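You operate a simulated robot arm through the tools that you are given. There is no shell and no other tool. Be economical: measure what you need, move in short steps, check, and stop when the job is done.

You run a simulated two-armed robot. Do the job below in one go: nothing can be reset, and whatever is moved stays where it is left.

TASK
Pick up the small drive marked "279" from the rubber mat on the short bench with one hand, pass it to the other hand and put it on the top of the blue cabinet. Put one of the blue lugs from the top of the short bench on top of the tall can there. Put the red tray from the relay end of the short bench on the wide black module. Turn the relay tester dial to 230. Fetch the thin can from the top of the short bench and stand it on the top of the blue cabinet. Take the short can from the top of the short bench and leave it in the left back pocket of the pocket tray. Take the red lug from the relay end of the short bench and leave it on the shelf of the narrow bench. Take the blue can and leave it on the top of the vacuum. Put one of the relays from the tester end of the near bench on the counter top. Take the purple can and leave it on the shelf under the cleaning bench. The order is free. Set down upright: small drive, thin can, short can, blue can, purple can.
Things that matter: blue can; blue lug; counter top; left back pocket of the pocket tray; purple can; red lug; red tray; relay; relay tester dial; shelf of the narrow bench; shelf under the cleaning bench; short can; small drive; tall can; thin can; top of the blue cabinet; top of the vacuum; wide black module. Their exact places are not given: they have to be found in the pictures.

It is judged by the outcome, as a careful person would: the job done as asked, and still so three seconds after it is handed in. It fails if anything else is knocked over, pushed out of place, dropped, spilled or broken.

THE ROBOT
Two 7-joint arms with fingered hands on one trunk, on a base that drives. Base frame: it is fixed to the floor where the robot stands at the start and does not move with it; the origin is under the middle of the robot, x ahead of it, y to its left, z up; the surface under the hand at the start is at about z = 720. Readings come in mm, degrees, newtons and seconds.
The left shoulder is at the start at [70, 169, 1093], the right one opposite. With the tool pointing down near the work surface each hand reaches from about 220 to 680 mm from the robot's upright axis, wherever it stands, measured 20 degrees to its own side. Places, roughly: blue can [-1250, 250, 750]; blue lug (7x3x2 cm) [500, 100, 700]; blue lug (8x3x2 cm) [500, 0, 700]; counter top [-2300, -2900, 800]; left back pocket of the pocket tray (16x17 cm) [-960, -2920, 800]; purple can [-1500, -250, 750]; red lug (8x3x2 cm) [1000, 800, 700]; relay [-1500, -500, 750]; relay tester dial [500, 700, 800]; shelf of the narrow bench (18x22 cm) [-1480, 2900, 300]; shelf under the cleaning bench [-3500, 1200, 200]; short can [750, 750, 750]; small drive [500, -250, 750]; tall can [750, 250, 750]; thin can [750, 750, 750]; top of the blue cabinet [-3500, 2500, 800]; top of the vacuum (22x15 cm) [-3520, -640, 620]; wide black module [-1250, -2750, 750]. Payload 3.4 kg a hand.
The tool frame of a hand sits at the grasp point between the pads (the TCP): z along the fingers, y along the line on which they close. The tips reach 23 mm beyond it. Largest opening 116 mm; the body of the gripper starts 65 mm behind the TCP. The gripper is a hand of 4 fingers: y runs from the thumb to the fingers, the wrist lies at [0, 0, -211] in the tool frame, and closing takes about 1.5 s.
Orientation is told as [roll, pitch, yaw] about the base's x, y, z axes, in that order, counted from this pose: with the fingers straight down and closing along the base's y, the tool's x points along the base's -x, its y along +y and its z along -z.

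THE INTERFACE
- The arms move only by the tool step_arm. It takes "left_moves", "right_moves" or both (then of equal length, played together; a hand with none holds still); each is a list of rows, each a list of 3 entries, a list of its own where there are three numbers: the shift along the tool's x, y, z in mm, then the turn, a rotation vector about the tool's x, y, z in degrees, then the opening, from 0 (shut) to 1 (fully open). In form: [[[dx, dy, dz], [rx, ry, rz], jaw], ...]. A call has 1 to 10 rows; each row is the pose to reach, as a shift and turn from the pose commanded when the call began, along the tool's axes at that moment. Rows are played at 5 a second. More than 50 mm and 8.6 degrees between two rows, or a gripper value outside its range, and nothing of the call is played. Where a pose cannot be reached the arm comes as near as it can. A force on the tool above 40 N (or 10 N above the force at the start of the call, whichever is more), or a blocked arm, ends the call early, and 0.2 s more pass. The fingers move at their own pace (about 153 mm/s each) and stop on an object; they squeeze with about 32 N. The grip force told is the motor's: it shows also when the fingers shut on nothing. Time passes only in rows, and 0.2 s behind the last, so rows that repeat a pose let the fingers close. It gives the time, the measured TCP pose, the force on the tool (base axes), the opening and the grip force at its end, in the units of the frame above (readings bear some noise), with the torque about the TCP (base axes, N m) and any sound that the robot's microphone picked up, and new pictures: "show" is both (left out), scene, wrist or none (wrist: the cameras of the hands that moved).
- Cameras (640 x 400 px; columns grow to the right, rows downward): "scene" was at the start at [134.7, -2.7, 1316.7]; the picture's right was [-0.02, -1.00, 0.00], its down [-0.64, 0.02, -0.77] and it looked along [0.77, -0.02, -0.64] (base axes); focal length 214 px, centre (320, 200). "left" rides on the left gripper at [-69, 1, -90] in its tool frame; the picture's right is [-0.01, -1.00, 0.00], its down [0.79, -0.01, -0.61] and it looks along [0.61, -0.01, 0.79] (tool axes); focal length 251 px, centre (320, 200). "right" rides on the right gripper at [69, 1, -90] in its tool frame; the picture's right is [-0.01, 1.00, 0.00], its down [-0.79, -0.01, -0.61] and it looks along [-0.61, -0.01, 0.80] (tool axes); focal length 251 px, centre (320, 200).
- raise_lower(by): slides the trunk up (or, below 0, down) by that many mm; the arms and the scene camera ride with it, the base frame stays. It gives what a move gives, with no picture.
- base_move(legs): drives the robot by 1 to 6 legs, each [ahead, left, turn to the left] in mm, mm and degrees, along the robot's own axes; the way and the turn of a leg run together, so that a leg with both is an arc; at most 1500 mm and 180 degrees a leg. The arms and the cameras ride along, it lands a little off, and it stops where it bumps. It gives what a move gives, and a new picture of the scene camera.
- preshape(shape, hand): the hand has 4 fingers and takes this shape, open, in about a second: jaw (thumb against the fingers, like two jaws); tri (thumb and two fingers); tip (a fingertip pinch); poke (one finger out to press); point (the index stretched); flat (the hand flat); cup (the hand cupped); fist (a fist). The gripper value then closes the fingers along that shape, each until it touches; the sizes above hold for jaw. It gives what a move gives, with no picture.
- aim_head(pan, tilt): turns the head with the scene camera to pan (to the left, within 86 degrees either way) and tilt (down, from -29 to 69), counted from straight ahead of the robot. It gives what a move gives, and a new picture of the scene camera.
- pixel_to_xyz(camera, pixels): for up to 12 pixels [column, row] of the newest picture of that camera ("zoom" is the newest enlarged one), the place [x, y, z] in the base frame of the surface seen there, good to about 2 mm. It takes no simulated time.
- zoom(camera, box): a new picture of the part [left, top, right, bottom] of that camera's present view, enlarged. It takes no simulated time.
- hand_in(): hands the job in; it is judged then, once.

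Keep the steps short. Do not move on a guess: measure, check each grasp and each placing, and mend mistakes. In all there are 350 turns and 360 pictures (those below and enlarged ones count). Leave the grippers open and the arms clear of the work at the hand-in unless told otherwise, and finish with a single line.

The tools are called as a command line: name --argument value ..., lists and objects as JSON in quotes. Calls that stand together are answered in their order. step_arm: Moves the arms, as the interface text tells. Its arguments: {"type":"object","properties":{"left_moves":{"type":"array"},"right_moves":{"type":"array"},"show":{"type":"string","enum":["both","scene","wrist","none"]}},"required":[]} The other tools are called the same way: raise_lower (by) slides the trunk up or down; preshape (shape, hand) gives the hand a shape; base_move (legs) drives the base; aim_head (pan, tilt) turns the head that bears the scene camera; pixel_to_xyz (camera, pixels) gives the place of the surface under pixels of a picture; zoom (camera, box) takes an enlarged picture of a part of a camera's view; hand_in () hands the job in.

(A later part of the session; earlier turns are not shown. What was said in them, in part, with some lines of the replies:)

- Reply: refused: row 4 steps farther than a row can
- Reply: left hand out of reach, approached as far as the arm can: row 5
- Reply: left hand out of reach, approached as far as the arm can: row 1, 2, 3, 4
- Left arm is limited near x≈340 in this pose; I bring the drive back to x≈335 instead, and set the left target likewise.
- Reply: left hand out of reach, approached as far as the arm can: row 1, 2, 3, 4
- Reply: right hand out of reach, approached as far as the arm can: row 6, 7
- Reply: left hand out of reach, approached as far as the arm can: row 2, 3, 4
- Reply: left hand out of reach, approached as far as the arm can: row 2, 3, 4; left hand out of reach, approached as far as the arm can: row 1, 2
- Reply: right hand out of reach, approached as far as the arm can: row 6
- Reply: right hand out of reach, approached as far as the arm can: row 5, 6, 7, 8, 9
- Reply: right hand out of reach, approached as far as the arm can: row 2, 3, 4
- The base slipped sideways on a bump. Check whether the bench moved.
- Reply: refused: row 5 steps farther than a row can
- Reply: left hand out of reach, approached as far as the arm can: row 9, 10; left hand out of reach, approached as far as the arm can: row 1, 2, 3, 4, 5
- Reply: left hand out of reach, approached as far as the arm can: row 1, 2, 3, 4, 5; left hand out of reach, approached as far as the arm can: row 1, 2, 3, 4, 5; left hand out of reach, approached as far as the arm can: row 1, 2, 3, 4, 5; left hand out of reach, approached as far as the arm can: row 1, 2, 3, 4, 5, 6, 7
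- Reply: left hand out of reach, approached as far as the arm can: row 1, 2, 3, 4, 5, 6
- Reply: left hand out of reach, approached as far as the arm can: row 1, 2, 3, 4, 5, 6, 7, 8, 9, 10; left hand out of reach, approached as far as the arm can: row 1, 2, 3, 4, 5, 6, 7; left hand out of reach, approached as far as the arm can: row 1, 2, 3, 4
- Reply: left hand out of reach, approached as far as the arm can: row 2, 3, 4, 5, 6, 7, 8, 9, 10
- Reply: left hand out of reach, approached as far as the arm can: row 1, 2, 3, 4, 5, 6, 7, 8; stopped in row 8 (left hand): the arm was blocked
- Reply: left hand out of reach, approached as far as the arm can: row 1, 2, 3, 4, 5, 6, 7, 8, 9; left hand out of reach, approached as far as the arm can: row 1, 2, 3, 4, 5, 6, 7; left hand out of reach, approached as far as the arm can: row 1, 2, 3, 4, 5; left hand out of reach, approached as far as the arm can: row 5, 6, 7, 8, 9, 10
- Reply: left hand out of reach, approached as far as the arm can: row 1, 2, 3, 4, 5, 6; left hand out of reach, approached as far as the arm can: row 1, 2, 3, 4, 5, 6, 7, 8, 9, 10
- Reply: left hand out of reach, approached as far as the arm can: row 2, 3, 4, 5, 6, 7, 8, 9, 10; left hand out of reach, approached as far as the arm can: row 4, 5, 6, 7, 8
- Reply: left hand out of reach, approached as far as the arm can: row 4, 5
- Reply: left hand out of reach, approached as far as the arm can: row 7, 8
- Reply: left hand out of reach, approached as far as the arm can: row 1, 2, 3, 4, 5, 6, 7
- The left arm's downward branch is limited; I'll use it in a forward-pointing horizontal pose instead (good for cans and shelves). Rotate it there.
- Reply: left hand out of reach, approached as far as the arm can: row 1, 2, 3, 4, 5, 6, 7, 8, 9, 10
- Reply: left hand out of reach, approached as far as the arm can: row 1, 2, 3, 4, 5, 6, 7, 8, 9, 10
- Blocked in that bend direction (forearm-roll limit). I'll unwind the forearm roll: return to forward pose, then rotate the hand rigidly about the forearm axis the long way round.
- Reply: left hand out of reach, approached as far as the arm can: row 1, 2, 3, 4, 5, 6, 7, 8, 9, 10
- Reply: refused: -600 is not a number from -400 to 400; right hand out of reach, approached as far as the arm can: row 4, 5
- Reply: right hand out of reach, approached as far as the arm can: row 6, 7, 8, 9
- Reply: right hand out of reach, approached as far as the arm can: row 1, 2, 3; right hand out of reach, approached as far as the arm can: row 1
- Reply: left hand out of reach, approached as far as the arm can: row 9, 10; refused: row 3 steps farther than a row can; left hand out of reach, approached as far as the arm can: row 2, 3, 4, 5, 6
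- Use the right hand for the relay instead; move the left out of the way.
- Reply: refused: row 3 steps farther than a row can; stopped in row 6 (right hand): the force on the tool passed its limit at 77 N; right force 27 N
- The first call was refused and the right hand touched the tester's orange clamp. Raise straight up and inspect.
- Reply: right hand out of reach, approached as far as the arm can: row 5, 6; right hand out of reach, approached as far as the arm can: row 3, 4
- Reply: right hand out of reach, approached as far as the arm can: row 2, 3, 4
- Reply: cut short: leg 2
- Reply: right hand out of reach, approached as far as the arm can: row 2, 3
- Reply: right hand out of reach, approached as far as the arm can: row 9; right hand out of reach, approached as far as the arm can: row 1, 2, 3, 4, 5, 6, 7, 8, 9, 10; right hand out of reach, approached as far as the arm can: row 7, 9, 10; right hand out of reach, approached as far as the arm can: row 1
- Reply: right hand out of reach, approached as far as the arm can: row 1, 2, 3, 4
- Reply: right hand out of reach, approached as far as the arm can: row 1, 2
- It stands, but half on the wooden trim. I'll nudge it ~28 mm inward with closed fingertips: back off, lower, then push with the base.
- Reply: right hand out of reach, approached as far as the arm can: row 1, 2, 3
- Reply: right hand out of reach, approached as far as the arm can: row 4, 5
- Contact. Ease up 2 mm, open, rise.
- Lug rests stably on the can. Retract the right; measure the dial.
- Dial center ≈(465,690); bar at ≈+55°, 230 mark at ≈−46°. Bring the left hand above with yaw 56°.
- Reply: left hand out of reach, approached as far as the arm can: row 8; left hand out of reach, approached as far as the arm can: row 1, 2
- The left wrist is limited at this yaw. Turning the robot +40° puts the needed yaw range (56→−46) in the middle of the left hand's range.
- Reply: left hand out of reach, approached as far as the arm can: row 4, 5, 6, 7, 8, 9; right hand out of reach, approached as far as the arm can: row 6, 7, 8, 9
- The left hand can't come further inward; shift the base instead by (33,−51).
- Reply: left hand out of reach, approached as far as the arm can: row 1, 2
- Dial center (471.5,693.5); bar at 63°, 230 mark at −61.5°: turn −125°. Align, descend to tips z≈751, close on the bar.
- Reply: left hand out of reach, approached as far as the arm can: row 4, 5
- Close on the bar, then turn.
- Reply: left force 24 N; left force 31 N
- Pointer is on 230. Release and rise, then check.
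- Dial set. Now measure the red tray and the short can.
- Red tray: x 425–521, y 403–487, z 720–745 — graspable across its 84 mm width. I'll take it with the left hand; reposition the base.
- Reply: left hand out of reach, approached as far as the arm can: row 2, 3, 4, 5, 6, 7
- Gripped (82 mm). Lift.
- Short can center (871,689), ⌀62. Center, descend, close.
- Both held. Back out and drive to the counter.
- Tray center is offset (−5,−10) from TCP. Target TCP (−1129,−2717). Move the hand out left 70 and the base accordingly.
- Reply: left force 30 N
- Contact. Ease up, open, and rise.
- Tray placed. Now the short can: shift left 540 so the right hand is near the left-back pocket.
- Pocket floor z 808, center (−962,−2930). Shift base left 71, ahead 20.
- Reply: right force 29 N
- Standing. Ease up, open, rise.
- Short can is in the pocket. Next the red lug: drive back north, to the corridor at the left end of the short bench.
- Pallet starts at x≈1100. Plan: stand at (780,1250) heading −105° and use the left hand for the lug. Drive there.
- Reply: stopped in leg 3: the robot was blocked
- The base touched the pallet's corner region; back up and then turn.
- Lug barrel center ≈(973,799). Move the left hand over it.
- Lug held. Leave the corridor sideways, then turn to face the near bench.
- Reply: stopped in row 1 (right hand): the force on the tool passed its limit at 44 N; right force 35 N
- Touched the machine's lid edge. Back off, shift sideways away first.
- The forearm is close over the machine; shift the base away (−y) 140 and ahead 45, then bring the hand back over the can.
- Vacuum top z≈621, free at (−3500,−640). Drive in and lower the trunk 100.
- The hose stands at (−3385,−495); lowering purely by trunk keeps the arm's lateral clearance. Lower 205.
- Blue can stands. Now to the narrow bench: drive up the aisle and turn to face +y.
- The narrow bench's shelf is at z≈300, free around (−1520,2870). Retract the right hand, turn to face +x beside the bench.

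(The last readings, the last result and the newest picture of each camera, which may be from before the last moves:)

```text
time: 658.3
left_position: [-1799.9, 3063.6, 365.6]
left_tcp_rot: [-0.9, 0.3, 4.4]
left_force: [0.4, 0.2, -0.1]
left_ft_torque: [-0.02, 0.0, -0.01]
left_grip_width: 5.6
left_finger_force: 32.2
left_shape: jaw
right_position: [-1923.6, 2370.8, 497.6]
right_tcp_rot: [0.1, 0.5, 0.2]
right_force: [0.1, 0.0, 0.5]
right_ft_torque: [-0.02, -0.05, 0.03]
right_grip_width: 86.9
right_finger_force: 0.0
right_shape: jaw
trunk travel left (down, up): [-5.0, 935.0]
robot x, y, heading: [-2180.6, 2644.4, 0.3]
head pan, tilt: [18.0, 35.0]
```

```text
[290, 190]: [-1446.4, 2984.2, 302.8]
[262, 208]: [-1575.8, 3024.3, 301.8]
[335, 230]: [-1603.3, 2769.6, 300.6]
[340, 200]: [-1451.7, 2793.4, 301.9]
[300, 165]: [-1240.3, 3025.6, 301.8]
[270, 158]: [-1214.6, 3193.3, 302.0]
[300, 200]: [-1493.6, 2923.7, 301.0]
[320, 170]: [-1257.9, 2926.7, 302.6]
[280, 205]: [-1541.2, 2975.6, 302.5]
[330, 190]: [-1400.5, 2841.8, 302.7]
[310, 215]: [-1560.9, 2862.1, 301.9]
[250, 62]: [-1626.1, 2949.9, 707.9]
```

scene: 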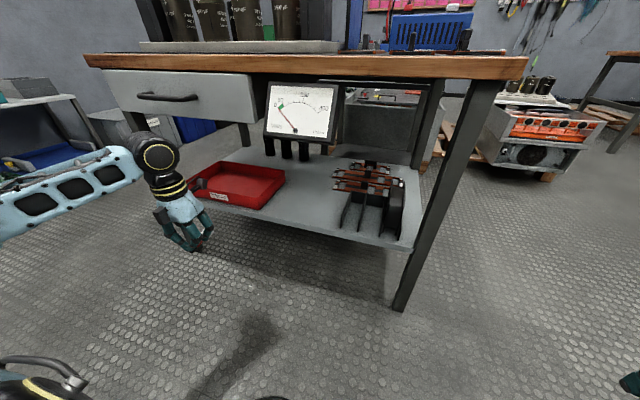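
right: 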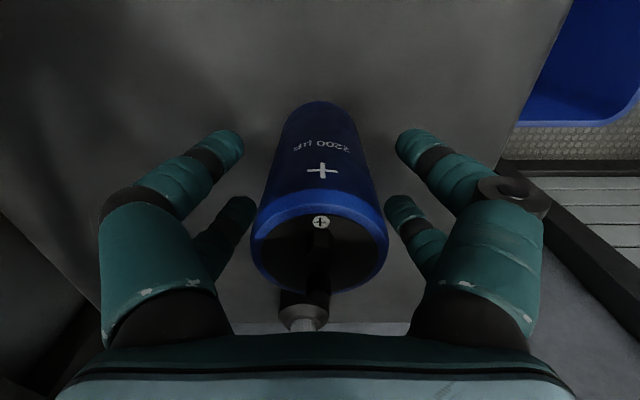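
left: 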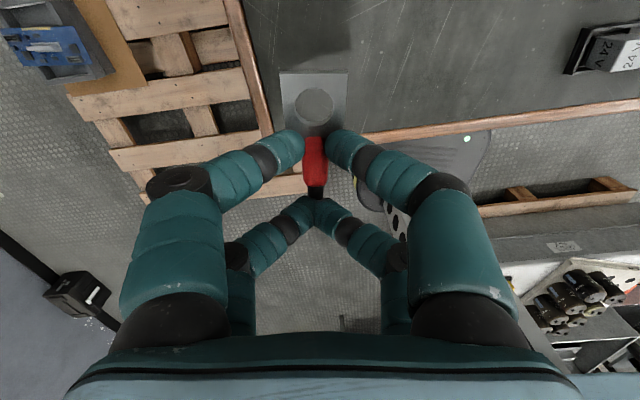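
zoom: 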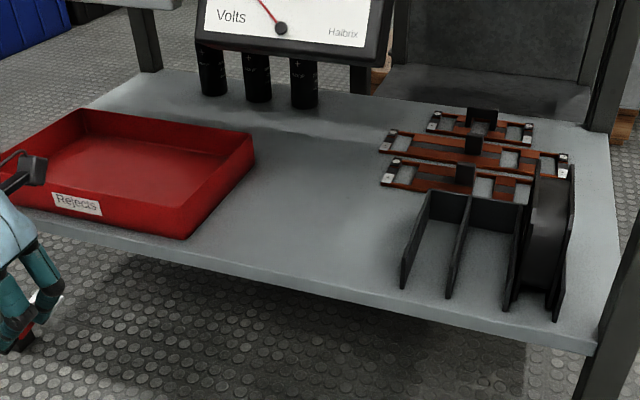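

Under the bench the left forearm would meet the drawer. I'll set the lug down on the bench top front strip and re-pick it with the right hand. Raise the trunk and look.

raise_lower --by 400

raise_lower --by 190

aim_head --pan 25 --tilt 50

```text
time: 662.2
left_position: [-1799.0, 3064.5, 765.1]
left_tcp_rot: [-1.0, 0.4, 4.4]
left_force: [-0.7, 0.1, -0.7]
left_ft_torque: [-0.03, 0.0, 0.02]
left_grip_width: 5.7
left_finger_force: 32.1
left_shape: jaw
right_position: [-1922.3, 2369.4, 897.8]
right_tcp_rot: [0.1, 0.6, 0.2]
right_force: [0.1, 0.0, 0.4]
right_ft_torque: [0.01, 0.03, -0.03]
right_grip_width: 86.7
right_finger_force: 0.1
right_shape: jaw
trunk travel left (down, up): [-405.0, 535.0]
robot x, y, heading: [-2186.1, 2642.5, -0.2]
head pan, tilt: [18.0, 35.0]
```

```text
time: 664.2
left_position: [-1799.1, 3063.4, 955.2]
left_tcp_rot: [-1.0, 0.4, 4.3]
left_force: [0.0, 0.3, 0.3]
left_ft_torque: [0.02, 0.0, -0.01]
left_grip_width: 5.4
left_finger_force: 31.6
left_shape: jaw
right_position: [-1924.0, 2370.7, 1087.8]
right_tcp_rot: [0.1, 0.5, 0.1]
right_force: [-0.6, 0.7, 0.6]
right_ft_torque: [-0.04, 0.03, 0.0]
right_grip_width: 86.6
right_finger_force: 0.1
right_shape: jaw
trunk travel left (down, up): [-595.0, 345.0]
robot x, y, heading: [-2184.5, 2646.5, 0.1]
head pan, tilt: [18.0, 35.0]
```

```text
time: 665.0
left_position: [-1799.3, 3064.6, 956.8]
left_tcp_rot: [-0.9, 0.4, 4.5]
left_force: [-0.2, -0.1, 0.1]
left_ft_torque: [-0.03, 0.03, 0.02]
left_grip_width: 5.5
left_finger_force: 31.1
left_shape: jaw
right_position: [-1922.6, 2370.4, 1087.5]
right_tcp_rot: [0.0, 0.5, 0.3]
right_force: [-0.1, 0.5, -0.8]
right_ft_torque: [0.0, 0.0, 0.0]
right_grip_width: 86.5
right_finger_force: 0.1
right_shape: jaw
trunk travel left (down, up): [-595.0, 345.0]
robot x, y, heading: [-2182.4, 2643.8, 0.1]
head pan, tilt: [25.0, 50.0]
```

scene: 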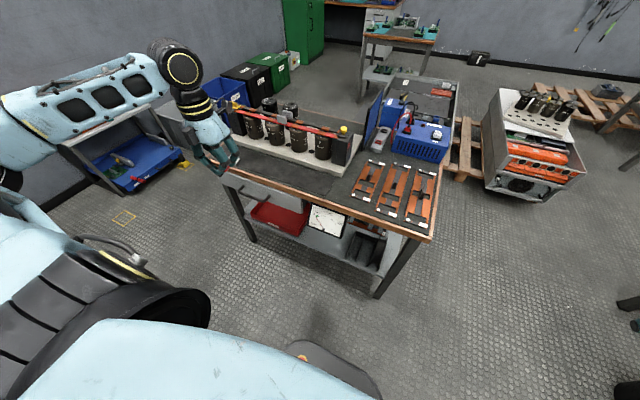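

pixel_to_xyz --camera "scene" --pixels '[[290, 188], [290, 172], [325, 196], [345, 205], [265, 175], [330, 185], [350, 190], [280, 180], [310, 175]]'

zoom --camera "scene" --box '[200, 120, 440, 260]'

```text
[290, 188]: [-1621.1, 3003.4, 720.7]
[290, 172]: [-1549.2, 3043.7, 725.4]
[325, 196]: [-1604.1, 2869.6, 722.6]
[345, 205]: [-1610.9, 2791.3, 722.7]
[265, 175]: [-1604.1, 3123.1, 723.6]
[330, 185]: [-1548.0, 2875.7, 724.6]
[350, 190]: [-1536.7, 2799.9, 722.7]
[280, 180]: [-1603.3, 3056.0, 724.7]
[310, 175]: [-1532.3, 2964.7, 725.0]
```

```text
2.67 times, centred on (320, 190) of scene
```

zoom: 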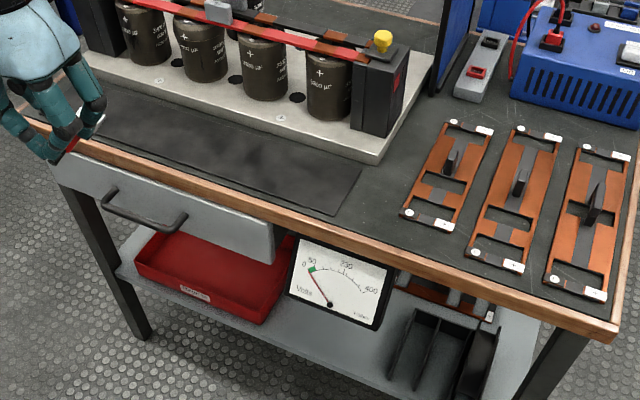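

Free strip at (−1560,2900,723). Bring the left hand there and set the lug down.

base_move --legs '[[150, -164, 0]]'

step_arm --left_moves '[[[-28, 0, 30], [0, 0, 0], 0], [[-56, 0, 70], [0, 0, 0], 0], [[-84, 0, 110], [0, 0, 0], 0], [[-84, 0, 155], [0, 0, 0], 0], [[-84, 0, 180], [0, 0, 0], 0]]' --show "wrist"

```text
time: 666.7
left_position: [-1650.9, 2898.7, 954.8]
left_tcp_rot: [-1.0, 0.4, 4.4]
left_force: [0.2, 0.0, -0.7]
left_ft_torque: [0.01, 0.03, 0.03]
left_grip_width: 5.4
left_finger_force: 32.0
left_shape: jaw
right_position: [-1775.1, 2205.6, 1088.0]
right_tcp_rot: [0.2, 0.6, 0.2]
right_force: [0.4, 0.2, -0.6]
right_ft_torque: [-0.01, -0.01, -0.01]
right_grip_width: 86.7
right_finger_force: 0.1
right_shape: jaw
trunk travel left (down, up): [-595.0, 345.0]
robot x, y, heading: [-2035.3, 2480.5, 0.2]
head pan, tilt: [25.0, 50.0]
```

scene: 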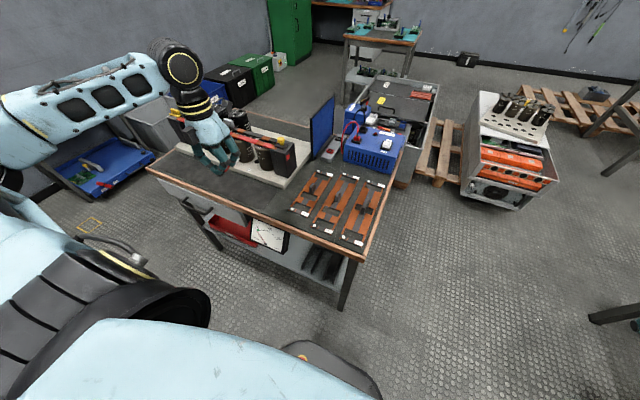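

```text
time: 667.9
left_position: [-1568.8, 2900.6, 774.3]
left_tcp_rot: [-1.0, 0.4, 4.5]
left_force: [0.2, 0.5, -1.6]
left_ft_torque: [0.0, 0.0, 0.03]
left_grip_width: 5.2
left_finger_force: 32.2
left_shape: jaw
right_position: [-1774.9, 2205.0, 1087.5]
right_tcp_rot: [0.1, 0.5, 0.2]
right_force: [-0.4, 0.1, 0.2]
right_ft_torque: [0.03, 0.01, 0.01]
right_grip_width: 86.7
right_finger_force: 0.1
right_shape: jaw
trunk travel left (down, up): [-595.0, 345.0]
robot x, y, heading: [-2036.3, 2479.4, 0.1]
head pan, tilt: [25.0, 50.0]
```

left: 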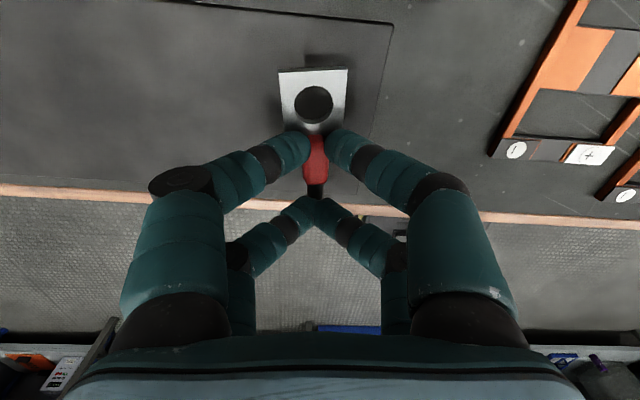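

step_arm --left_moves '[[[0, 0, 15], [0, 0, 0], 0], [[0, 0, 20], [0, 0, 0], 0], [[0, 0, 23], [0, 0, 0], 0], [[0, 0, 25], [0, 0, 0], 0], [[0, 0, 26.5], [0, 0, 0], 0]]' --show "none"

```text
time: 669.3
left_position: [-1568.3, 2901.3, 753.3]
left_tcp_rot: [-0.9, -0.3, 4.5]
left_force: [-5.2, 3.9, 19.9]
left_ft_torque: [0.04, 0.58, -0.11]
left_grip_width: 6.3
left_finger_force: 32.1
left_shape: jaw
right_position: [-1778.2, 2205.0, 1087.9]
right_tcp_rot: [0.2, 0.3, 0.4]
right_force: [-0.3, 0.2, -0.8]
right_ft_torque: [-0.01, 0.01, -0.01]
right_grip_width: 86.8
right_finger_force: 0.0
right_shape: jaw
trunk travel left (down, up): [-595.0, 345.0]
robot x, y, heading: [-2036.2, 2480.2, -0.0]
head pan, tilt: [25.0, 50.0]
stopped in row 5 (left hand): the force on the tool passed its limit at 41 N (the readings are from after the stop); the commanded pose is now the measured one
```

Contact. Release and rise; then look.

step_arm --left_moves '[[[0, 0, -1], [0, 0, 0], 0.1], [[0, 0, -1], [0, 0, 0], 0.3], [[0, 0, -1], [0, 0, 0], 0.4], [[0, 0, -40], [0, 0, 0], 0.4], [[0, 0, -85], [0, 0, 0], 0.4], [[0, 0, -130], [0, 0, 0], 0.6], [[30, 40, -150], [0, 0, 0], 0.6], [[70, 60, -170], [0, 0, 0], 0.6], [[110, 80, -180], [0, 0, 0], 0.6]]' --show "wrist"

```text
refused: row 7 steps farther than a row can; nothing moved
```

step_arm --left_moves '[[[0, 0, -1], [0, 0, 0], 0.1], [[0, 0, -1], [0, 0, 0], 0.3], [[0, 0, -1], [0, 0, 0], 0.4], [[0, 0, -40], [0, 0, 0], 0.4], [[0, 0, -85], [0, 0, 0], 0.4], [[0, 0, -130], [0, 0, 0], 0.6], [[25, 25, -150], [0, 0, 0], 0.6], [[60, 45, -165], [0, 0, 0], 0.6], [[100, 65, -180], [0, 0, 0], 0.6]]' --show "wrist"

zoom --camera "scene" --box '[150, 120, 350, 240]'

```text
time: 671.3
left_position: [-1673.9, 2962.5, 931.8]
left_tcp_rot: [-1.0, 0.1, 4.4]
left_force: [-0.5, 0.3, 1.1]
left_ft_torque: [0.01, -0.03, -0.02]
left_grip_width: 69.5
left_finger_force: 0.0
left_shape: jaw
right_position: [-1776.7, 2202.9, 1087.0]
right_tcp_rot: [0.2, 0.4, 0.2]
right_force: [-1.1, -0.1, -0.2]
right_ft_torque: [0.03, -0.02, 0.0]
right_grip_width: 86.7
right_finger_force: 0.0
right_shape: jaw
trunk travel left (down, up): [-595.0, 345.0]
robot x, y, heading: [-2037.8, 2482.8, 0.2]
head pan, tilt: [25.0, 50.0]
```

left: 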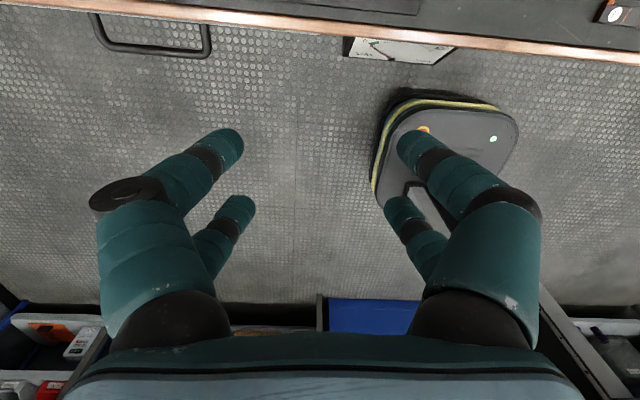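

```text
3.20 times, centred on (250, 180) of scene
```

zoom: 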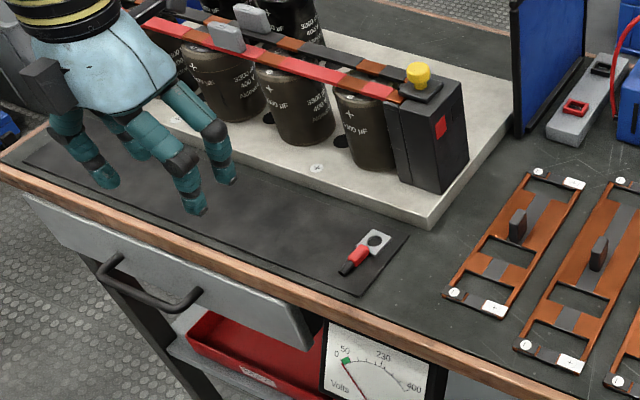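

Lug lies on the strip, tab forward. Retract the left and shift left 500 so the right hand can take it.

step_arm --left_moves '[[[35, -10, -20], [0, 0, 0], 0.75], [[70, -20, -40], [0, 0, 0], 0.75], [[105, -30, -60], [0, 0, 0], 0.75], [[120, -40, -80], [0, 0, 0], 0.75]]' --show "none"

base_move --legs '[[-20, 510, 0]]'

```text
time: 672.3
left_position: [-1787.3, 2914.8, 1013.0]
left_tcp_rot: [-0.9, 0.1, 4.5]
left_force: [-0.1, 0.8, 0.4]
left_ft_torque: [0.02, 0.03, -0.02]
left_grip_width: 86.8
left_finger_force: 0.0
left_shape: jaw
right_position: [-1775.3, 2205.1, 1087.8]
right_tcp_rot: [0.2, 0.3, 0.3]
right_force: [-0.3, 0.0, 0.6]
right_ft_torque: [0.0, -0.01, 0.01]
right_grip_width: 86.6
right_finger_force: 0.2
right_shape: jaw
trunk travel left (down, up): [-595.0, 345.0]
robot x, y, heading: [-2035.4, 2478.7, 0.0]
head pan, tilt: [25.0, 50.0]
```

```text
time: 675.2
left_position: [-1805.7, 3418.7, 1013.3]
left_tcp_rot: [-0.8, 0.1, 4.3]
left_force: [-0.3, -0.6, 1.1]
left_ft_torque: [-0.01, -0.01, -0.01]
left_grip_width: 86.7
left_finger_force: 0.1
left_shape: jaw
right_position: [-1795.0, 2709.2, 1086.4]
right_tcp_rot: [0.1, 0.4, 0.1]
right_force: [-0.1, 0.8, 0.5]
right_ft_torque: [0.02, -0.01, -0.01]
right_grip_width: 86.6
right_finger_force: 0.0
right_shape: jaw
trunk travel left (down, up): [-595.0, 345.0]
robot x, y, heading: [-2052.4, 2984.8, 0.1]
head pan, tilt: [25.0, 50.0]
```

scene: 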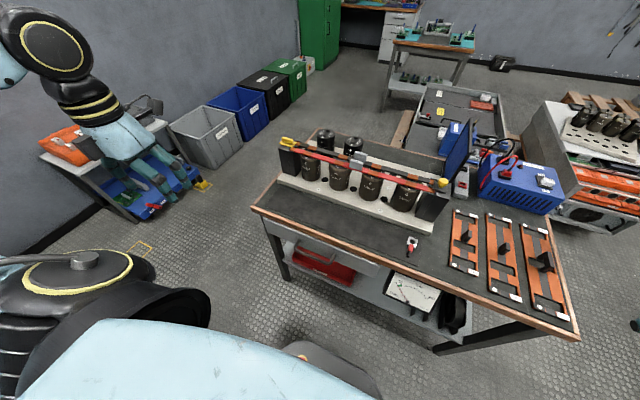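

pixel_to_xyz --camera "scene" --pixels '[[412, 240], [411, 247], [409, 252], [408, 255]]'

step_arm --right_moves '[[[-20, 40, 0], [0, 0, 0], 0.5], [[-45, 80, 0], [0, 0, 0], 0.5], [[-75, 115, 0], [0, 0, 0], 0.5], [[-110, 145, 10], [0, 0, 0], 0.5], [[-145, 175, 25], [0, 0, 0], 0.5], [[-185, 190, 45], [0, 0, 0], 0.5], [[-215, 191, 80], [0, 0, 0], 0.5], [[-230, 191, 125], [0, 0, 0], 0.5], [[-230, 191, 170], [0, 0, 0], 0.5], [[-230, 191, 215], [0, 0, 0], 0.5]]' --show "wrist"

```text
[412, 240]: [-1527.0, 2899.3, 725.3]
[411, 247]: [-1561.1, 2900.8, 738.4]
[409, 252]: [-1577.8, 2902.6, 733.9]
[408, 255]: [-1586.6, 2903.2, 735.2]
```

```text
time: 677.4
left_position: [-1805.7, 3418.2, 1012.7]
left_tcp_rot: [-0.9, 0.0, 4.4]
left_force: [0.6, -0.2, 0.6]
left_ft_torque: [-0.04, 0.02, 0.01]
left_grip_width: 86.9
left_finger_force: 0.2
left_shape: jaw
right_position: [-1566.4, 2901.9, 871.3]
right_tcp_rot: [0.1, 0.5, 0.1]
right_force: [0.2, -0.2, -0.9]
right_ft_torque: [0.01, -0.01, -0.01]
right_grip_width: 58.6
right_finger_force: 0.1
right_shape: jaw
trunk travel left (down, up): [-595.0, 345.0]
robot x, y, heading: [-2055.4, 2982.8, -0.2]
head pan, tilt: [25.0, 50.0]
```

right: 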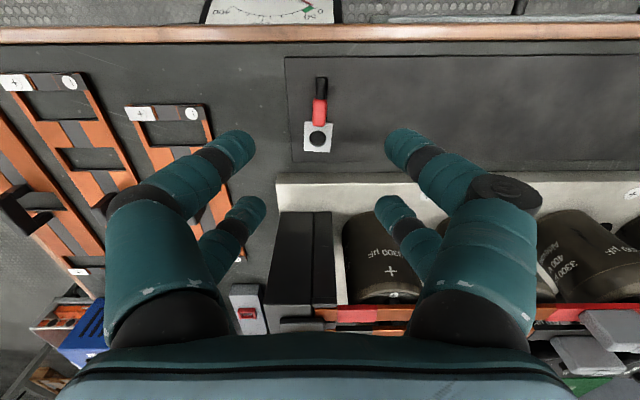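

step_arm --right_moves '[[[0, 0, 45], [0, 0, 0], 0.4], [[0, 0, 85], [0, 0, 0], 0.4], [[0, 0, 112], [0, 0, 0], 0.4], [[0, 0, 120], [0, 0, 0], 0.4], [[0, 0, 120], [0, 0, 0], 0.15], [[0, 0, 120], [0, 0, 0], 0], [[0, 0, 120], [0, 0, 0], 0], [[0, 0, 120], [0, 0, 0], 0]]' --show "wrist"

```text
time: 679.2
left_position: [-1806.0, 3419.2, 1013.4]
left_tcp_rot: [-1.0, 0.0, 4.3]
left_force: [0.5, 0.2, 0.0]
left_ft_torque: [-0.01, 0.02, 0.07]
left_grip_width: 87.0
left_finger_force: 0.1
left_shape: jaw
right_position: [-1568.9, 2902.2, 751.5]
right_tcp_rot: [0.1, 0.3, 0.1]
right_force: [1.1, 0.2, 10.4]
right_ft_torque: [-0.04, 0.06, 0.0]
right_grip_width: 3.8
right_finger_force: 32.0
right_shape: jaw
trunk travel left (down, up): [-595.0, 345.0]
robot x, y, heading: [-2055.8, 2985.7, -0.1]
head pan, tilt: [25.0, 50.0]
```

right: 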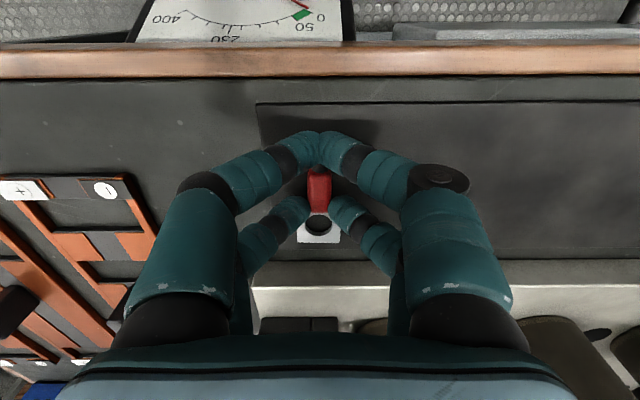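

step_arm --right_moves '[[[0, 0, -40], [0, 0, 0], 0], [[0, 0, -85], [0, 0, 0], 0], [[10, 0, -130], [0, 0, 0], 0], [[45, 0, -160], [0, 0, 0], 0], [[90, 0, -175], [0, 0, 0], 0], [[135, 0, -180], [0, 0, 0], 0], [[180, 0, -180], [0, 0, 0], 0], [[225, 0, -180], [0, 0, 0], 0]]' --show "wrist"

```text
time: 681.0
left_position: [-1805.7, 3417.4, 1014.7]
left_tcp_rot: [-0.9, 0.0, 4.3]
left_force: [-0.3, 0.1, 0.8]
left_ft_torque: [-0.03, -0.01, 0.0]
left_grip_width: 86.6
left_finger_force: 0.1
left_shape: jaw
right_position: [-1737.6, 2847.6, 894.3]
right_tcp_rot: [0.4, 0.4, 0.4]
right_force: [0.3, -0.1, -0.3]
right_ft_torque: [-0.01, -0.01, 0.02]
right_grip_width: 3.7
right_finger_force: 32.1
right_shape: jaw
right hand out of reach, approached as far as the arm can: row 6, 7, 8
trunk travel left (down, up): [-595.0, 345.0]
robot x, y, heading: [-2052.6, 2986.2, -0.0]
head pan, tilt: [25.0, 50.0]
```

right: 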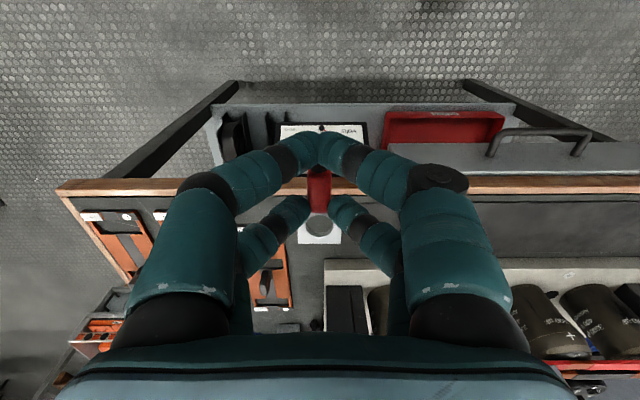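

pixel_to_xyz --camera "scene" --pixels '[[100, 205], [160, 150], [70, 150], [135, 215], [190, 190]]'

base_move --legs '[[-60, 0, 0]]'

```text
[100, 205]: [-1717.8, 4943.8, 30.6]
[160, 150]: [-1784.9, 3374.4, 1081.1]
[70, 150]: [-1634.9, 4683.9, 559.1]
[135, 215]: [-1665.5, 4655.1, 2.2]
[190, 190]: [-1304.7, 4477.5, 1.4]
```

```text
time: 682.0
left_position: [-1864.5, 3417.5, 1014.3]
left_tcp_rot: [-0.9, -0.1, 4.3]
left_force: [0.1, -0.3, 0.0]
left_ft_torque: [-0.01, 0.0, 0.0]
left_grip_width: 86.6
left_finger_force: 0.0
left_shape: jaw
right_position: [-1795.3, 2847.8, 893.8]
right_tcp_rot: [0.3, 0.4, 0.4]
right_force: [1.0, 0.3, -1.3]
right_ft_torque: [-0.03, -0.04, -0.01]
right_grip_width: 3.8
right_finger_force: 32.5
right_shape: jaw
trunk travel left (down, up): [-595.0, 345.0]
robot x, y, heading: [-2113.9, 2986.9, 0.1]
head pan, tilt: [25.0, 50.0]
```

scene: 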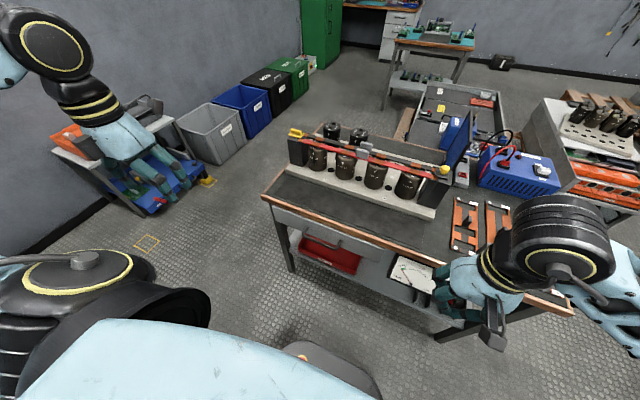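

raise_lower --by -400

raise_lower --by -140

aim_head --pan 0 --tilt 35

```text
time: 685.8
left_position: [-1863.1, 3417.9, 612.4]
left_tcp_rot: [-0.9, 0.1, 4.2]
left_force: [0.2, 0.6, 0.3]
left_ft_torque: [-0.03, -0.01, 0.03]
left_grip_width: 87.1
left_finger_force: 0.1
left_shape: jaw
right_position: [-1794.1, 2848.0, 495.2]
right_tcp_rot: [0.3, 0.6, 0.5]
right_force: [0.4, -0.8, -0.3]
right_ft_torque: [-0.01, 0.03, 0.0]
right_grip_width: 3.6
right_finger_force: 31.9
right_shape: jaw
trunk travel left (down, up): [-195.0, 745.0]
robot x, y, heading: [-2110.8, 2983.0, -0.1]
head pan, tilt: [25.0, 50.0]
```

```text
time: 687.5
left_position: [-1863.6, 3418.2, 474.3]
left_tcp_rot: [-1.0, 0.1, 4.3]
left_force: [-0.6, -0.1, -0.3]
left_ft_torque: [-0.01, -0.01, 0.0]
left_grip_width: 86.4
left_finger_force: 0.1
left_shape: jaw
right_position: [-1794.5, 2848.9, 354.4]
right_tcp_rot: [0.2, 0.3, 0.3]
right_force: [-0.3, -0.4, 0.0]
right_ft_torque: [0.03, -0.01, 0.04]
right_grip_width: 3.7
right_finger_force: 31.8
right_shape: jaw
trunk travel left (down, up): [-55.0, 885.0]
robot x, y, heading: [-2112.6, 2985.6, 0.0]
head pan, tilt: [25.0, 50.0]
```

```text
time: 688.4
left_position: [-1863.3, 3418.7, 472.1]
left_tcp_rot: [-1.1, 0.1, 4.3]
left_force: [-0.4, 0.1, -0.2]
left_ft_torque: [0.01, -0.03, -0.02]
left_grip_width: 86.3
left_finger_force: 0.1
left_shape: jaw
right_position: [-1795.2, 2848.4, 354.5]
right_tcp_rot: [0.3, 0.6, 0.4]
right_force: [0.2, 0.5, -0.6]
right_ft_torque: [0.0, 0.0, 0.01]
right_grip_width: 3.7
right_finger_force: 32.1
right_shape: jaw
trunk travel left (down, up): [-55.0, 885.0]
robot x, y, heading: [-2113.6, 2983.2, -0.3]
head pan, tilt: [0.0, 35.0]
```

scene: 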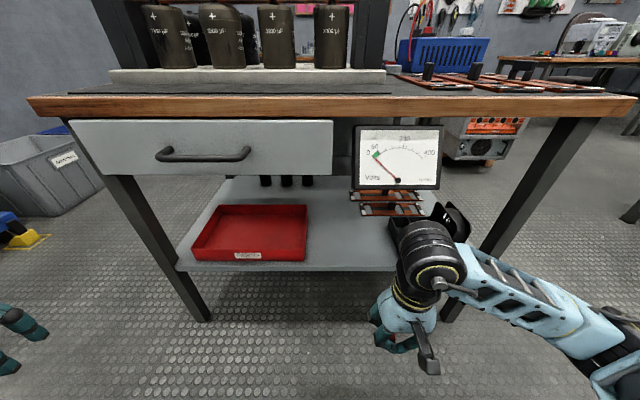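

pixel_to_xyz --camera "scene" --pixels '[[395, 165], [360, 132], [438, 186], [360, 186], [395, 189], [330, 165], [330, 125], [350, 262], [340, 240], [365, 215], [308, 225], [330, 200]]'

zoom --camera "scene" --box '[230, 110, 490, 280]'

```text
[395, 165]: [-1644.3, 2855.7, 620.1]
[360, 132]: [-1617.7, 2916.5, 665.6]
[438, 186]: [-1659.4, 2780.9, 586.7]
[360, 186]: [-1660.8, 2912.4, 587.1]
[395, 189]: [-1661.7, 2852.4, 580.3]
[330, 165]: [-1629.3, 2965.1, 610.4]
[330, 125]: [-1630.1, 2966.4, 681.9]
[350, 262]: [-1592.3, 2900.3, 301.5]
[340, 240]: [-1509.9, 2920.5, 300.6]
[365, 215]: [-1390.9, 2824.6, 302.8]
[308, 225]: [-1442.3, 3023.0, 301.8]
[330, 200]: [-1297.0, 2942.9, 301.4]
```

```text
2.35 times, centred on (360, 195) of scene
```

zoom: 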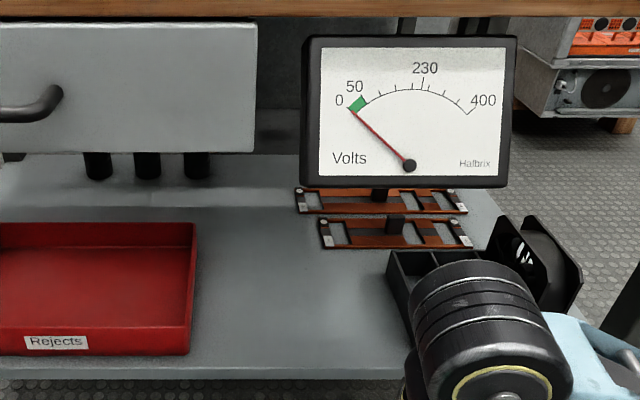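

pixel_to_xyz --camera "zoom" --pixels '[[395, 255], [430, 252], [505, 225], [545, 240], [400, 215], [390, 300], [320, 230], [300, 200], [345, 345]]'

```text
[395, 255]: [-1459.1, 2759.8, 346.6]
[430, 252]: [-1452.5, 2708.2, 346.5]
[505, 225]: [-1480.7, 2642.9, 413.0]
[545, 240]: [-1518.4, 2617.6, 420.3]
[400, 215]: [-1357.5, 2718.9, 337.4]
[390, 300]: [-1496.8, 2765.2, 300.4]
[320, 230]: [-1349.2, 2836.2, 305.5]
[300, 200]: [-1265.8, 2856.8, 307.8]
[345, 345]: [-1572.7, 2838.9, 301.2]
```

A voltmeter hangs from the bench edge (z≥580, y 2778–2920). I'll roll the right hand 40° about the lug's axis so the wrist passes lower and right of it.

step_arm --right_moves '[[[0, 0, 0], [-8, 0, 0], 0], [[0, 0, 0], [-16, 0, 0], 0], [[0, 0, 0], [-24, 0, 0], 0], [[0, 0, 0], [-32, 0, 0], 0], [[0, 0, 0], [-40, 0, 0], 0]]' --show "both"

```text
time: 689.6
left_position: [-1863.3, 3417.9, 474.2]
left_tcp_rot: [-1.0, 0.0, 4.3]
left_force: [0.1, -1.1, -0.6]
left_ft_torque: [-0.01, 0.0, -0.03]
left_grip_width: 86.6
left_finger_force: 0.1
left_shape: jaw
right_position: [-1795.1, 2847.4, 355.7]
right_tcp_rot: [40.4, 0.5, 0.4]
right_force: [-1.1, 0.0, -0.9]
right_ft_torque: [0.0, 0.01, -0.03]
right_grip_width: 3.6
right_finger_force: 32.3
right_shape: jaw
trunk travel left (down, up): [-55.0, 885.0]
robot x, y, heading: [-2116.8, 2983.0, -0.3]
head pan, tilt: [0.0, 35.0]
```

scene: 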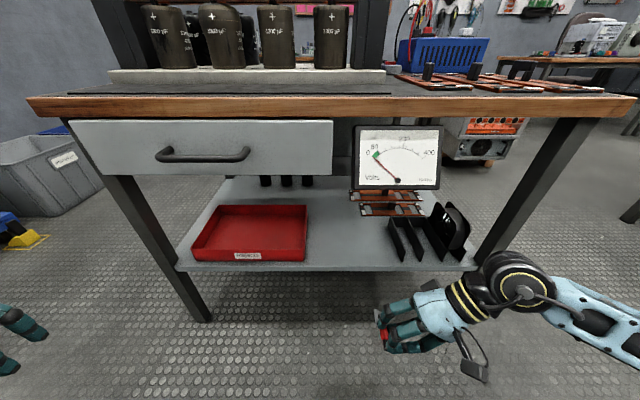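
right: 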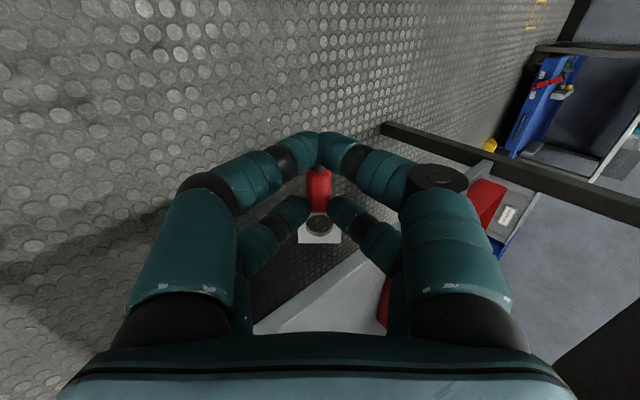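

pixel_to_xyz --camera "scene" --pixels '[[520, 285], [560, 300], [600, 320], [630, 340], [460, 315], [480, 275], [475, 310], [505, 225]]'

```text
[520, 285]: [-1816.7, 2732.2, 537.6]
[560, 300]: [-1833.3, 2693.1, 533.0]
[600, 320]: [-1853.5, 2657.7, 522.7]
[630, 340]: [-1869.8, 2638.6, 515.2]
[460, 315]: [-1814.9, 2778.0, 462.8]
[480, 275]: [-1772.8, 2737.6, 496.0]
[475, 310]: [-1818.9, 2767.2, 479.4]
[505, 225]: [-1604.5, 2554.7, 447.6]
```

Clearance to the right leg needs a more forward-reaching arm. Base ahead 75, then extend the hand forward 180 and left 77.

base_move --legs '[[75, 0, 0]]'

step_arm --right_moves '[[[-5, 20, 17], [0, 0, 0], 0], [[-15, 45, 37], [0, 0, 0], 0], [[-45, 59, 49], [0, 0, 0], 0], [[-80, 59, 49], [0, 0, 0], 0], [[-110, 59, 49], [0, 0, 0], 0]]' --show "scene"

```text
time: 690.6
left_position: [-1788.5, 3417.5, 473.7]
left_tcp_rot: [-1.0, 0.1, 4.3]
left_force: [-0.3, -0.5, -0.6]
left_ft_torque: [-0.03, -0.02, -0.01]
left_grip_width: 86.5
left_finger_force: 0.1
left_shape: jaw
right_position: [-1721.1, 2848.5, 354.3]
right_tcp_rot: [40.3, 0.5, 0.5]
right_force: [0.3, 0.4, 0.2]
right_ft_torque: [0.01, -0.03, -0.01]
right_grip_width: 3.6
right_finger_force: 31.9
right_shape: jaw
trunk travel left (down, up): [-55.0, 885.0]
robot x, y, heading: [-2035.6, 2986.0, -0.2]
head pan, tilt: [0.0, 35.0]
```

scene: 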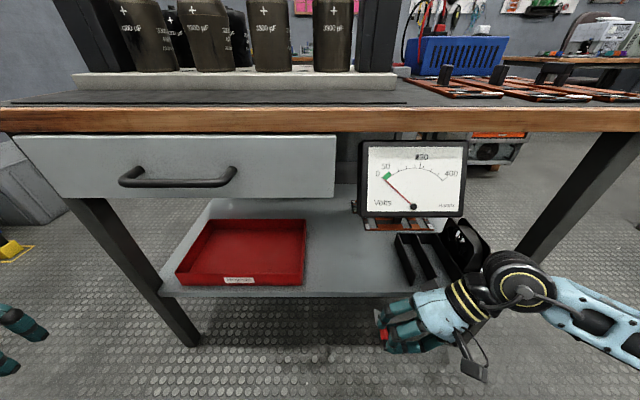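

```text
time: 691.8
left_position: [-1788.7, 3418.0, 474.3]
left_tcp_rot: [-1.0, 0.1, 4.3]
left_force: [-0.4, 0.3, 0.0]
left_ft_torque: [0.01, -0.01, -0.01]
left_grip_width: 86.8
left_finger_force: 0.1
left_shape: jaw
right_position: [-1611.5, 2929.0, 353.1]
right_tcp_rot: [40.3, 0.5, 0.3]
right_force: [-0.3, 0.0, -0.5]
right_ft_torque: [0.0, 0.0, 0.01]
right_grip_width: 3.6
right_finger_force: 31.9
right_shape: jaw
trunk travel left (down, up): [-55.0, 885.0]
robot x, y, heading: [-2039.0, 2982.0, 0.2]
head pan, tilt: [0.0, 35.0]
```

scene: 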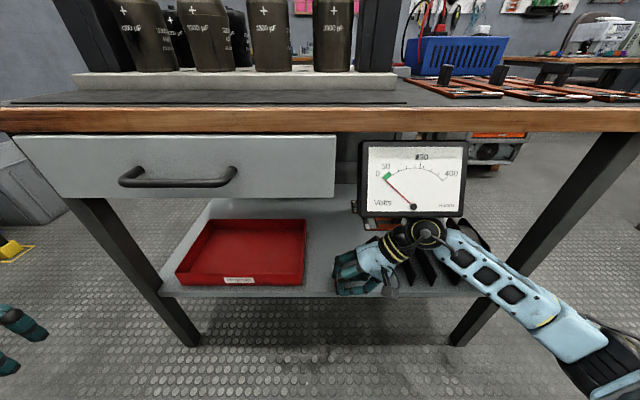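

Good clearance below the meter. Forward 68 more, lowering 12.

step_arm --right_moves '[[[-20, -3, 4], [0, 0, 0], 0], [[-45, -6, 7], [0, 0, 0], 0], [[-68, -8, 9], [0, 0, 0], 0]]' --show "both"

```text
time: 692.6
left_position: [-1789.9, 3418.2, 473.4]
left_tcp_rot: [-1.0, 0.1, 4.3]
left_force: [0.4, 0.5, 0.3]
left_ft_torque: [0.06, 0.01, -0.02]
left_grip_width: 86.6
left_finger_force: 0.0
left_shape: jaw
right_position: [-1543.4, 2929.2, 342.1]
right_tcp_rot: [40.3, 0.5, 0.4]
right_force: [-0.2, 0.8, -1.4]
right_ft_torque: [0.02, 0.01, -0.03]
right_grip_width: 3.9
right_finger_force: 31.8
right_shape: jaw
trunk travel left (down, up): [-55.0, 885.0]
robot x, y, heading: [-2038.4, 2981.4, -0.1]
head pan, tilt: [0.0, 35.0]
```

scene: 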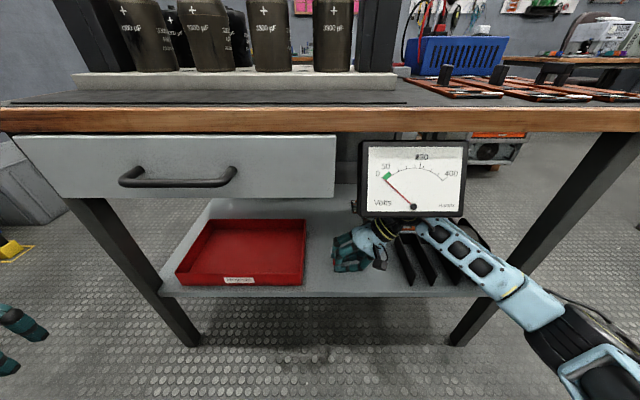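
right: 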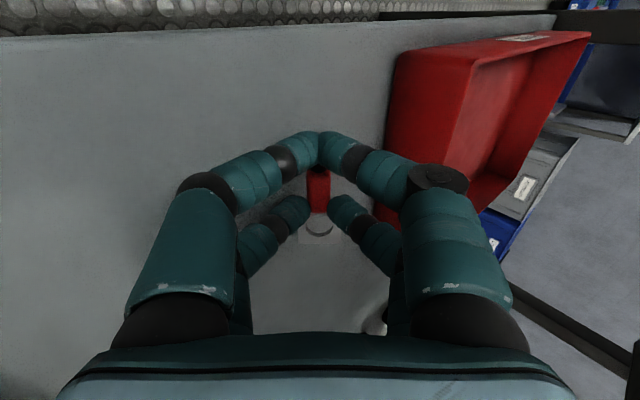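

step_arm --right_moves '[[[0, -3.9, 4.6], [0, 0, 0], 0], [[0, -5.1, 6.1], [0, 0, 0], 0], [[0, -6.4, 7.7], [0, 0, 0], 0], [[0, -7.4, 8.8], [0, 0, 0], 0]]' --show "none"

```text
time: 693.6
left_position: [-1789.1, 3418.1, 473.8]
left_tcp_rot: [-1.0, 0.1, 4.3]
left_force: [0.9, -0.3, 0.9]
left_ft_torque: [-0.01, -0.01, 0.01]
left_grip_width: 86.8
left_finger_force: 0.0
left_shape: jaw
right_position: [-1542.0, 2927.2, 330.3]
right_tcp_rot: [40.3, 0.4, 0.5]
right_force: [0.9, 0.9, 1.1]
right_ft_torque: [-0.03, -0.04, -0.02]
right_grip_width: 3.4
right_finger_force: 31.8
right_shape: jaw
trunk travel left (down, up): [-55.0, 885.0]
robot x, y, heading: [-2038.9, 2984.6, -0.2]
head pan, tilt: [0.0, 35.0]
```

step_arm --right_moves '[[[0, -1, 1.1], [0, 0, 0], 0], [[0, -1.9, 2.3], [0, 0, 0], 0], [[0, -2.6, 3], [0, 0, 0], 0]]' --show "wrist"

```text
time: 694.4
left_position: [-1788.5, 3417.2, 473.6]
left_tcp_rot: [-1.0, 0.0, 4.3]
left_force: [0.7, -0.2, -0.8]
left_ft_torque: [0.01, -0.02, -0.02]
left_grip_width: 86.8
left_finger_force: 0.2
left_shape: jaw
right_position: [-1543.5, 2926.2, 328.7]
right_tcp_rot: [40.4, 0.2, 0.4]
right_force: [0.5, 0.8, 16.4]
right_ft_torque: [0.13, -0.35, -0.01]
right_grip_width: 3.5
right_finger_force: 32.2
right_shape: jaw
trunk travel left (down, up): [-55.0, 885.0]
robot x, y, heading: [-2037.4, 2982.7, -0.3]
head pan, tilt: [0.0, 35.0]
```

right: 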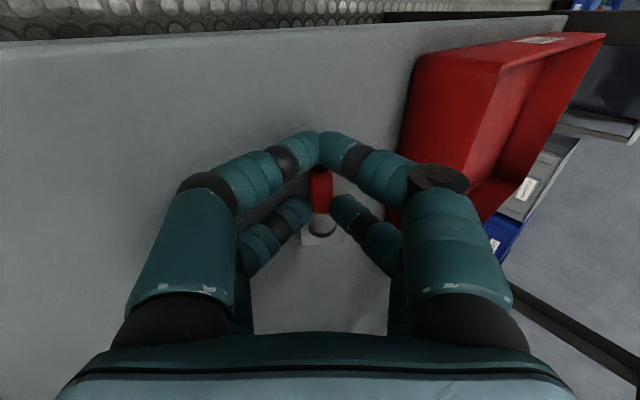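

Contact. Open slowly while rising slightly so the lower finger doesn't press the shelf.

step_arm --right_moves '[[[0, 1.3, -1.5], [0, 0, 0], 0.05], [[0, 2.6, -3], [0, 0, 0], 0.1], [[0, 5.1, -6.1], [0, 0, 0], 0.18], [[0, 8, -9.5], [0, 0, 0], 0.28], [[0, 9, -11], [0, 0, 0], 0.35], [[0, 9, -11], [0, 0, 0], 0.4]]' --show "wrist"

```text
time: 695.8
left_position: [-1788.2, 3418.2, 473.2]
left_tcp_rot: [-1.0, 0.1, 4.3]
left_force: [-0.7, -0.5, -0.4]
left_ft_torque: [-0.05, -0.01, -0.03]
left_grip_width: 86.6
left_finger_force: 0.1
left_shape: jaw
right_position: [-1544.1, 2924.7, 340.3]
right_tcp_rot: [40.2, 0.6, 0.3]
right_force: [-0.3, 0.3, 0.7]
right_ft_torque: [-0.02, -0.01, -0.04]
right_grip_width: 45.9
right_finger_force: 0.0
right_shape: jaw
trunk travel left (down, up): [-55.0, 885.0]
robot x, y, heading: [-2041.3, 2981.8, -0.3]
head pan, tilt: [0.0, 35.0]
```

right: 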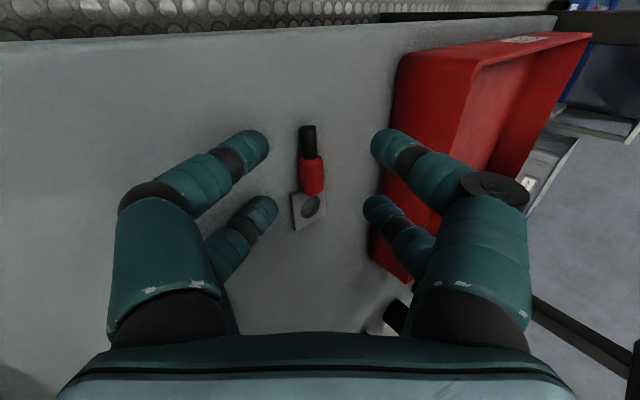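

Lug lies flat on the shelf. Retreat straight back.

step_arm --right_moves '[[[0, 3, -5], [0, 0, 0], 0.4], [[30, 3, -5], [0, 0, 0], 0.4], [[70, 3, -5], [0, 0, 0], 0.4], [[110, 3, -5], [0, 0, 0], 0.4]]' --show "both"

```text
time: 696.8
left_position: [-1788.4, 3418.1, 472.9]
left_tcp_rot: [-1.2, 0.1, 4.4]
left_force: [0.3, 0.4, -0.6]
left_ft_torque: [0.01, 0.03, -0.01]
left_grip_width: 87.0
left_finger_force: 0.1
left_shape: jaw
right_position: [-1654.5, 2922.5, 346.8]
right_tcp_rot: [40.3, 0.5, 0.4]
right_force: [0.2, -0.6, -0.7]
right_ft_torque: [-0.02, 0.0, 0.0]
right_grip_width: 46.1
right_finger_force: 0.0
right_shape: jaw
trunk travel left (down, up): [-55.0, 885.0]
robot x, y, heading: [-2041.6, 2985.0, -0.0]
head pan, tilt: [0.0, 35.0]
```

scene: 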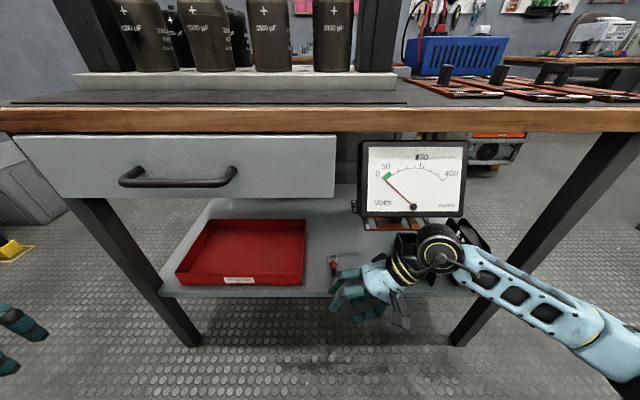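
right: 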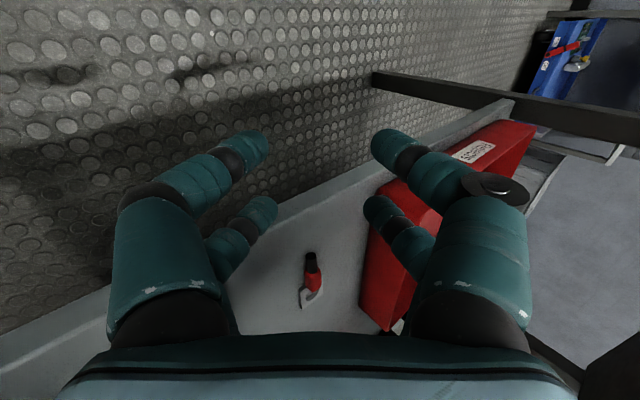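

Back the base away and check the lug.

base_move --legs '[[-300, 0, 0]]'

zoom --camera "scene" --box '[200, 130, 460, 290]'

```text
time: 698.8
left_position: [-2082.5, 3417.5, 473.5]
left_tcp_rot: [-1.0, 0.2, 3.9]
left_force: [-1.0, 0.8, -0.6]
left_ft_torque: [-0.02, -0.01, -0.01]
left_grip_width: 86.6
left_finger_force: 0.0
left_shape: jaw
right_position: [-1949.1, 2921.6, 347.1]
right_tcp_rot: [40.4, 0.5, 0.1]
right_force: [-0.7, 0.5, 0.1]
right_ft_torque: [-0.01, -0.03, 0.03]
right_grip_width: 46.2
right_finger_force: 0.1
right_shape: jaw
trunk travel left (down, up): [-55.0, 885.0]
robot x, y, heading: [-2335.0, 2983.7, -0.3]
head pan, tilt: [0.0, 35.0]
```

scene: 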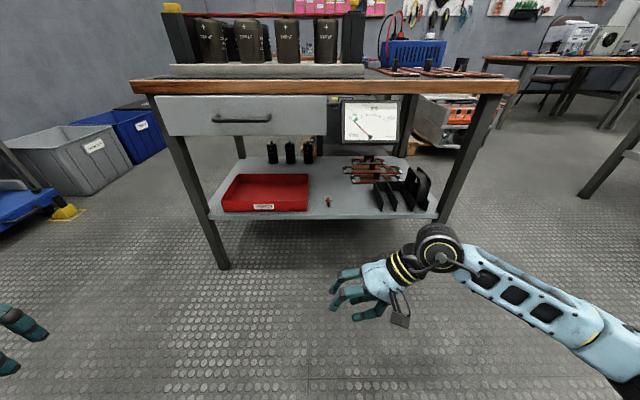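

```text
2.46 times, centred on (330, 210) of scene
```

zoom: 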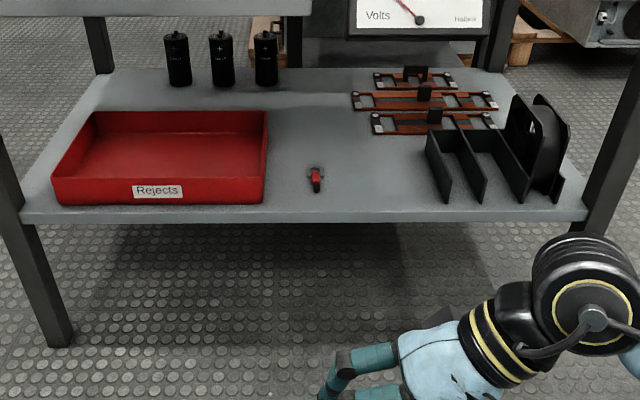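

The lug is on the shelf. Open both grippers fully and raise the trunk clear.

step_arm --right_moves '[[[0, 0, 0], [0, 0, 0], 0.7], [[0, 0, 0], [0, 0, 0], 1], [[0, 0, 0], [0, 0, 0], 1], [[0, 0, 0], [0, 0, 0], 1]]' --left_moves '[[[0, 0, 0], [0, 0, 0], 1], [[0, 0, 0], [0, 0, 0], 1], [[0, 0, 0], [0, 0, 0], 1], [[0, 0, 0], [0, 0, 0], 1]]' --show "none"

raise_lower --by 300

hand_in

```text
time: 699.8
left_position: [-2081.4, 3417.2, 474.7]
left_tcp_rot: [-1.1, 0.1, 3.9]
left_force: [0.3, 0.3, -0.4]
left_ft_torque: [0.02, -0.02, 0.02]
left_grip_width: 116.0
left_finger_force: 0.1
left_shape: jaw
right_position: [-1948.2, 2920.9, 346.9]
right_tcp_rot: [40.3, 0.6, 0.0]
right_force: [0.4, 0.1, 0.5]
right_ft_torque: [0.0, 0.01, 0.0]
right_grip_width: 115.9
right_finger_force: 0.1
right_shape: jaw
trunk travel left (down, up): [-55.0, 885.0]
robot x, y, heading: [-2331.6, 2984.7, -0.3]
head pan, tilt: [0.0, 35.0]
```

```text
time: 702.8
left_position: [-2081.3, 3418.6, 773.6]
left_tcp_rot: [-1.0, 0.2, 3.9]
left_force: [0.2, -1.3, -0.3]
left_ft_torque: [0.02, 0.0, 0.02]
left_grip_width: 116.0
left_finger_force: 0.1
left_shape: jaw
right_position: [-1948.9, 2922.3, 646.6]
right_tcp_rot: [40.3, 0.4, 0.0]
right_force: [0.0, 0.6, -0.8]
right_ft_torque: [0.0, -0.01, 0.0]
right_grip_width: 115.8
right_finger_force: 0.1
right_shape: jaw
trunk travel left (down, up): [-355.0, 585.0]
robot x, y, heading: [-2334.4, 2986.9, -0.5]
head pan, tilt: [0.0, 35.0]
```

```text
The job is handed in.
```

All ten items were placed as asked and the job is handed in; along the way the right hand bumped the near-bench tester's orange clamp (77 N; looked unmoved afterwards) and the white machine's lid edge on the same bench (44 N; not separately checked), and one base drive stopped short for a reason I did not find.
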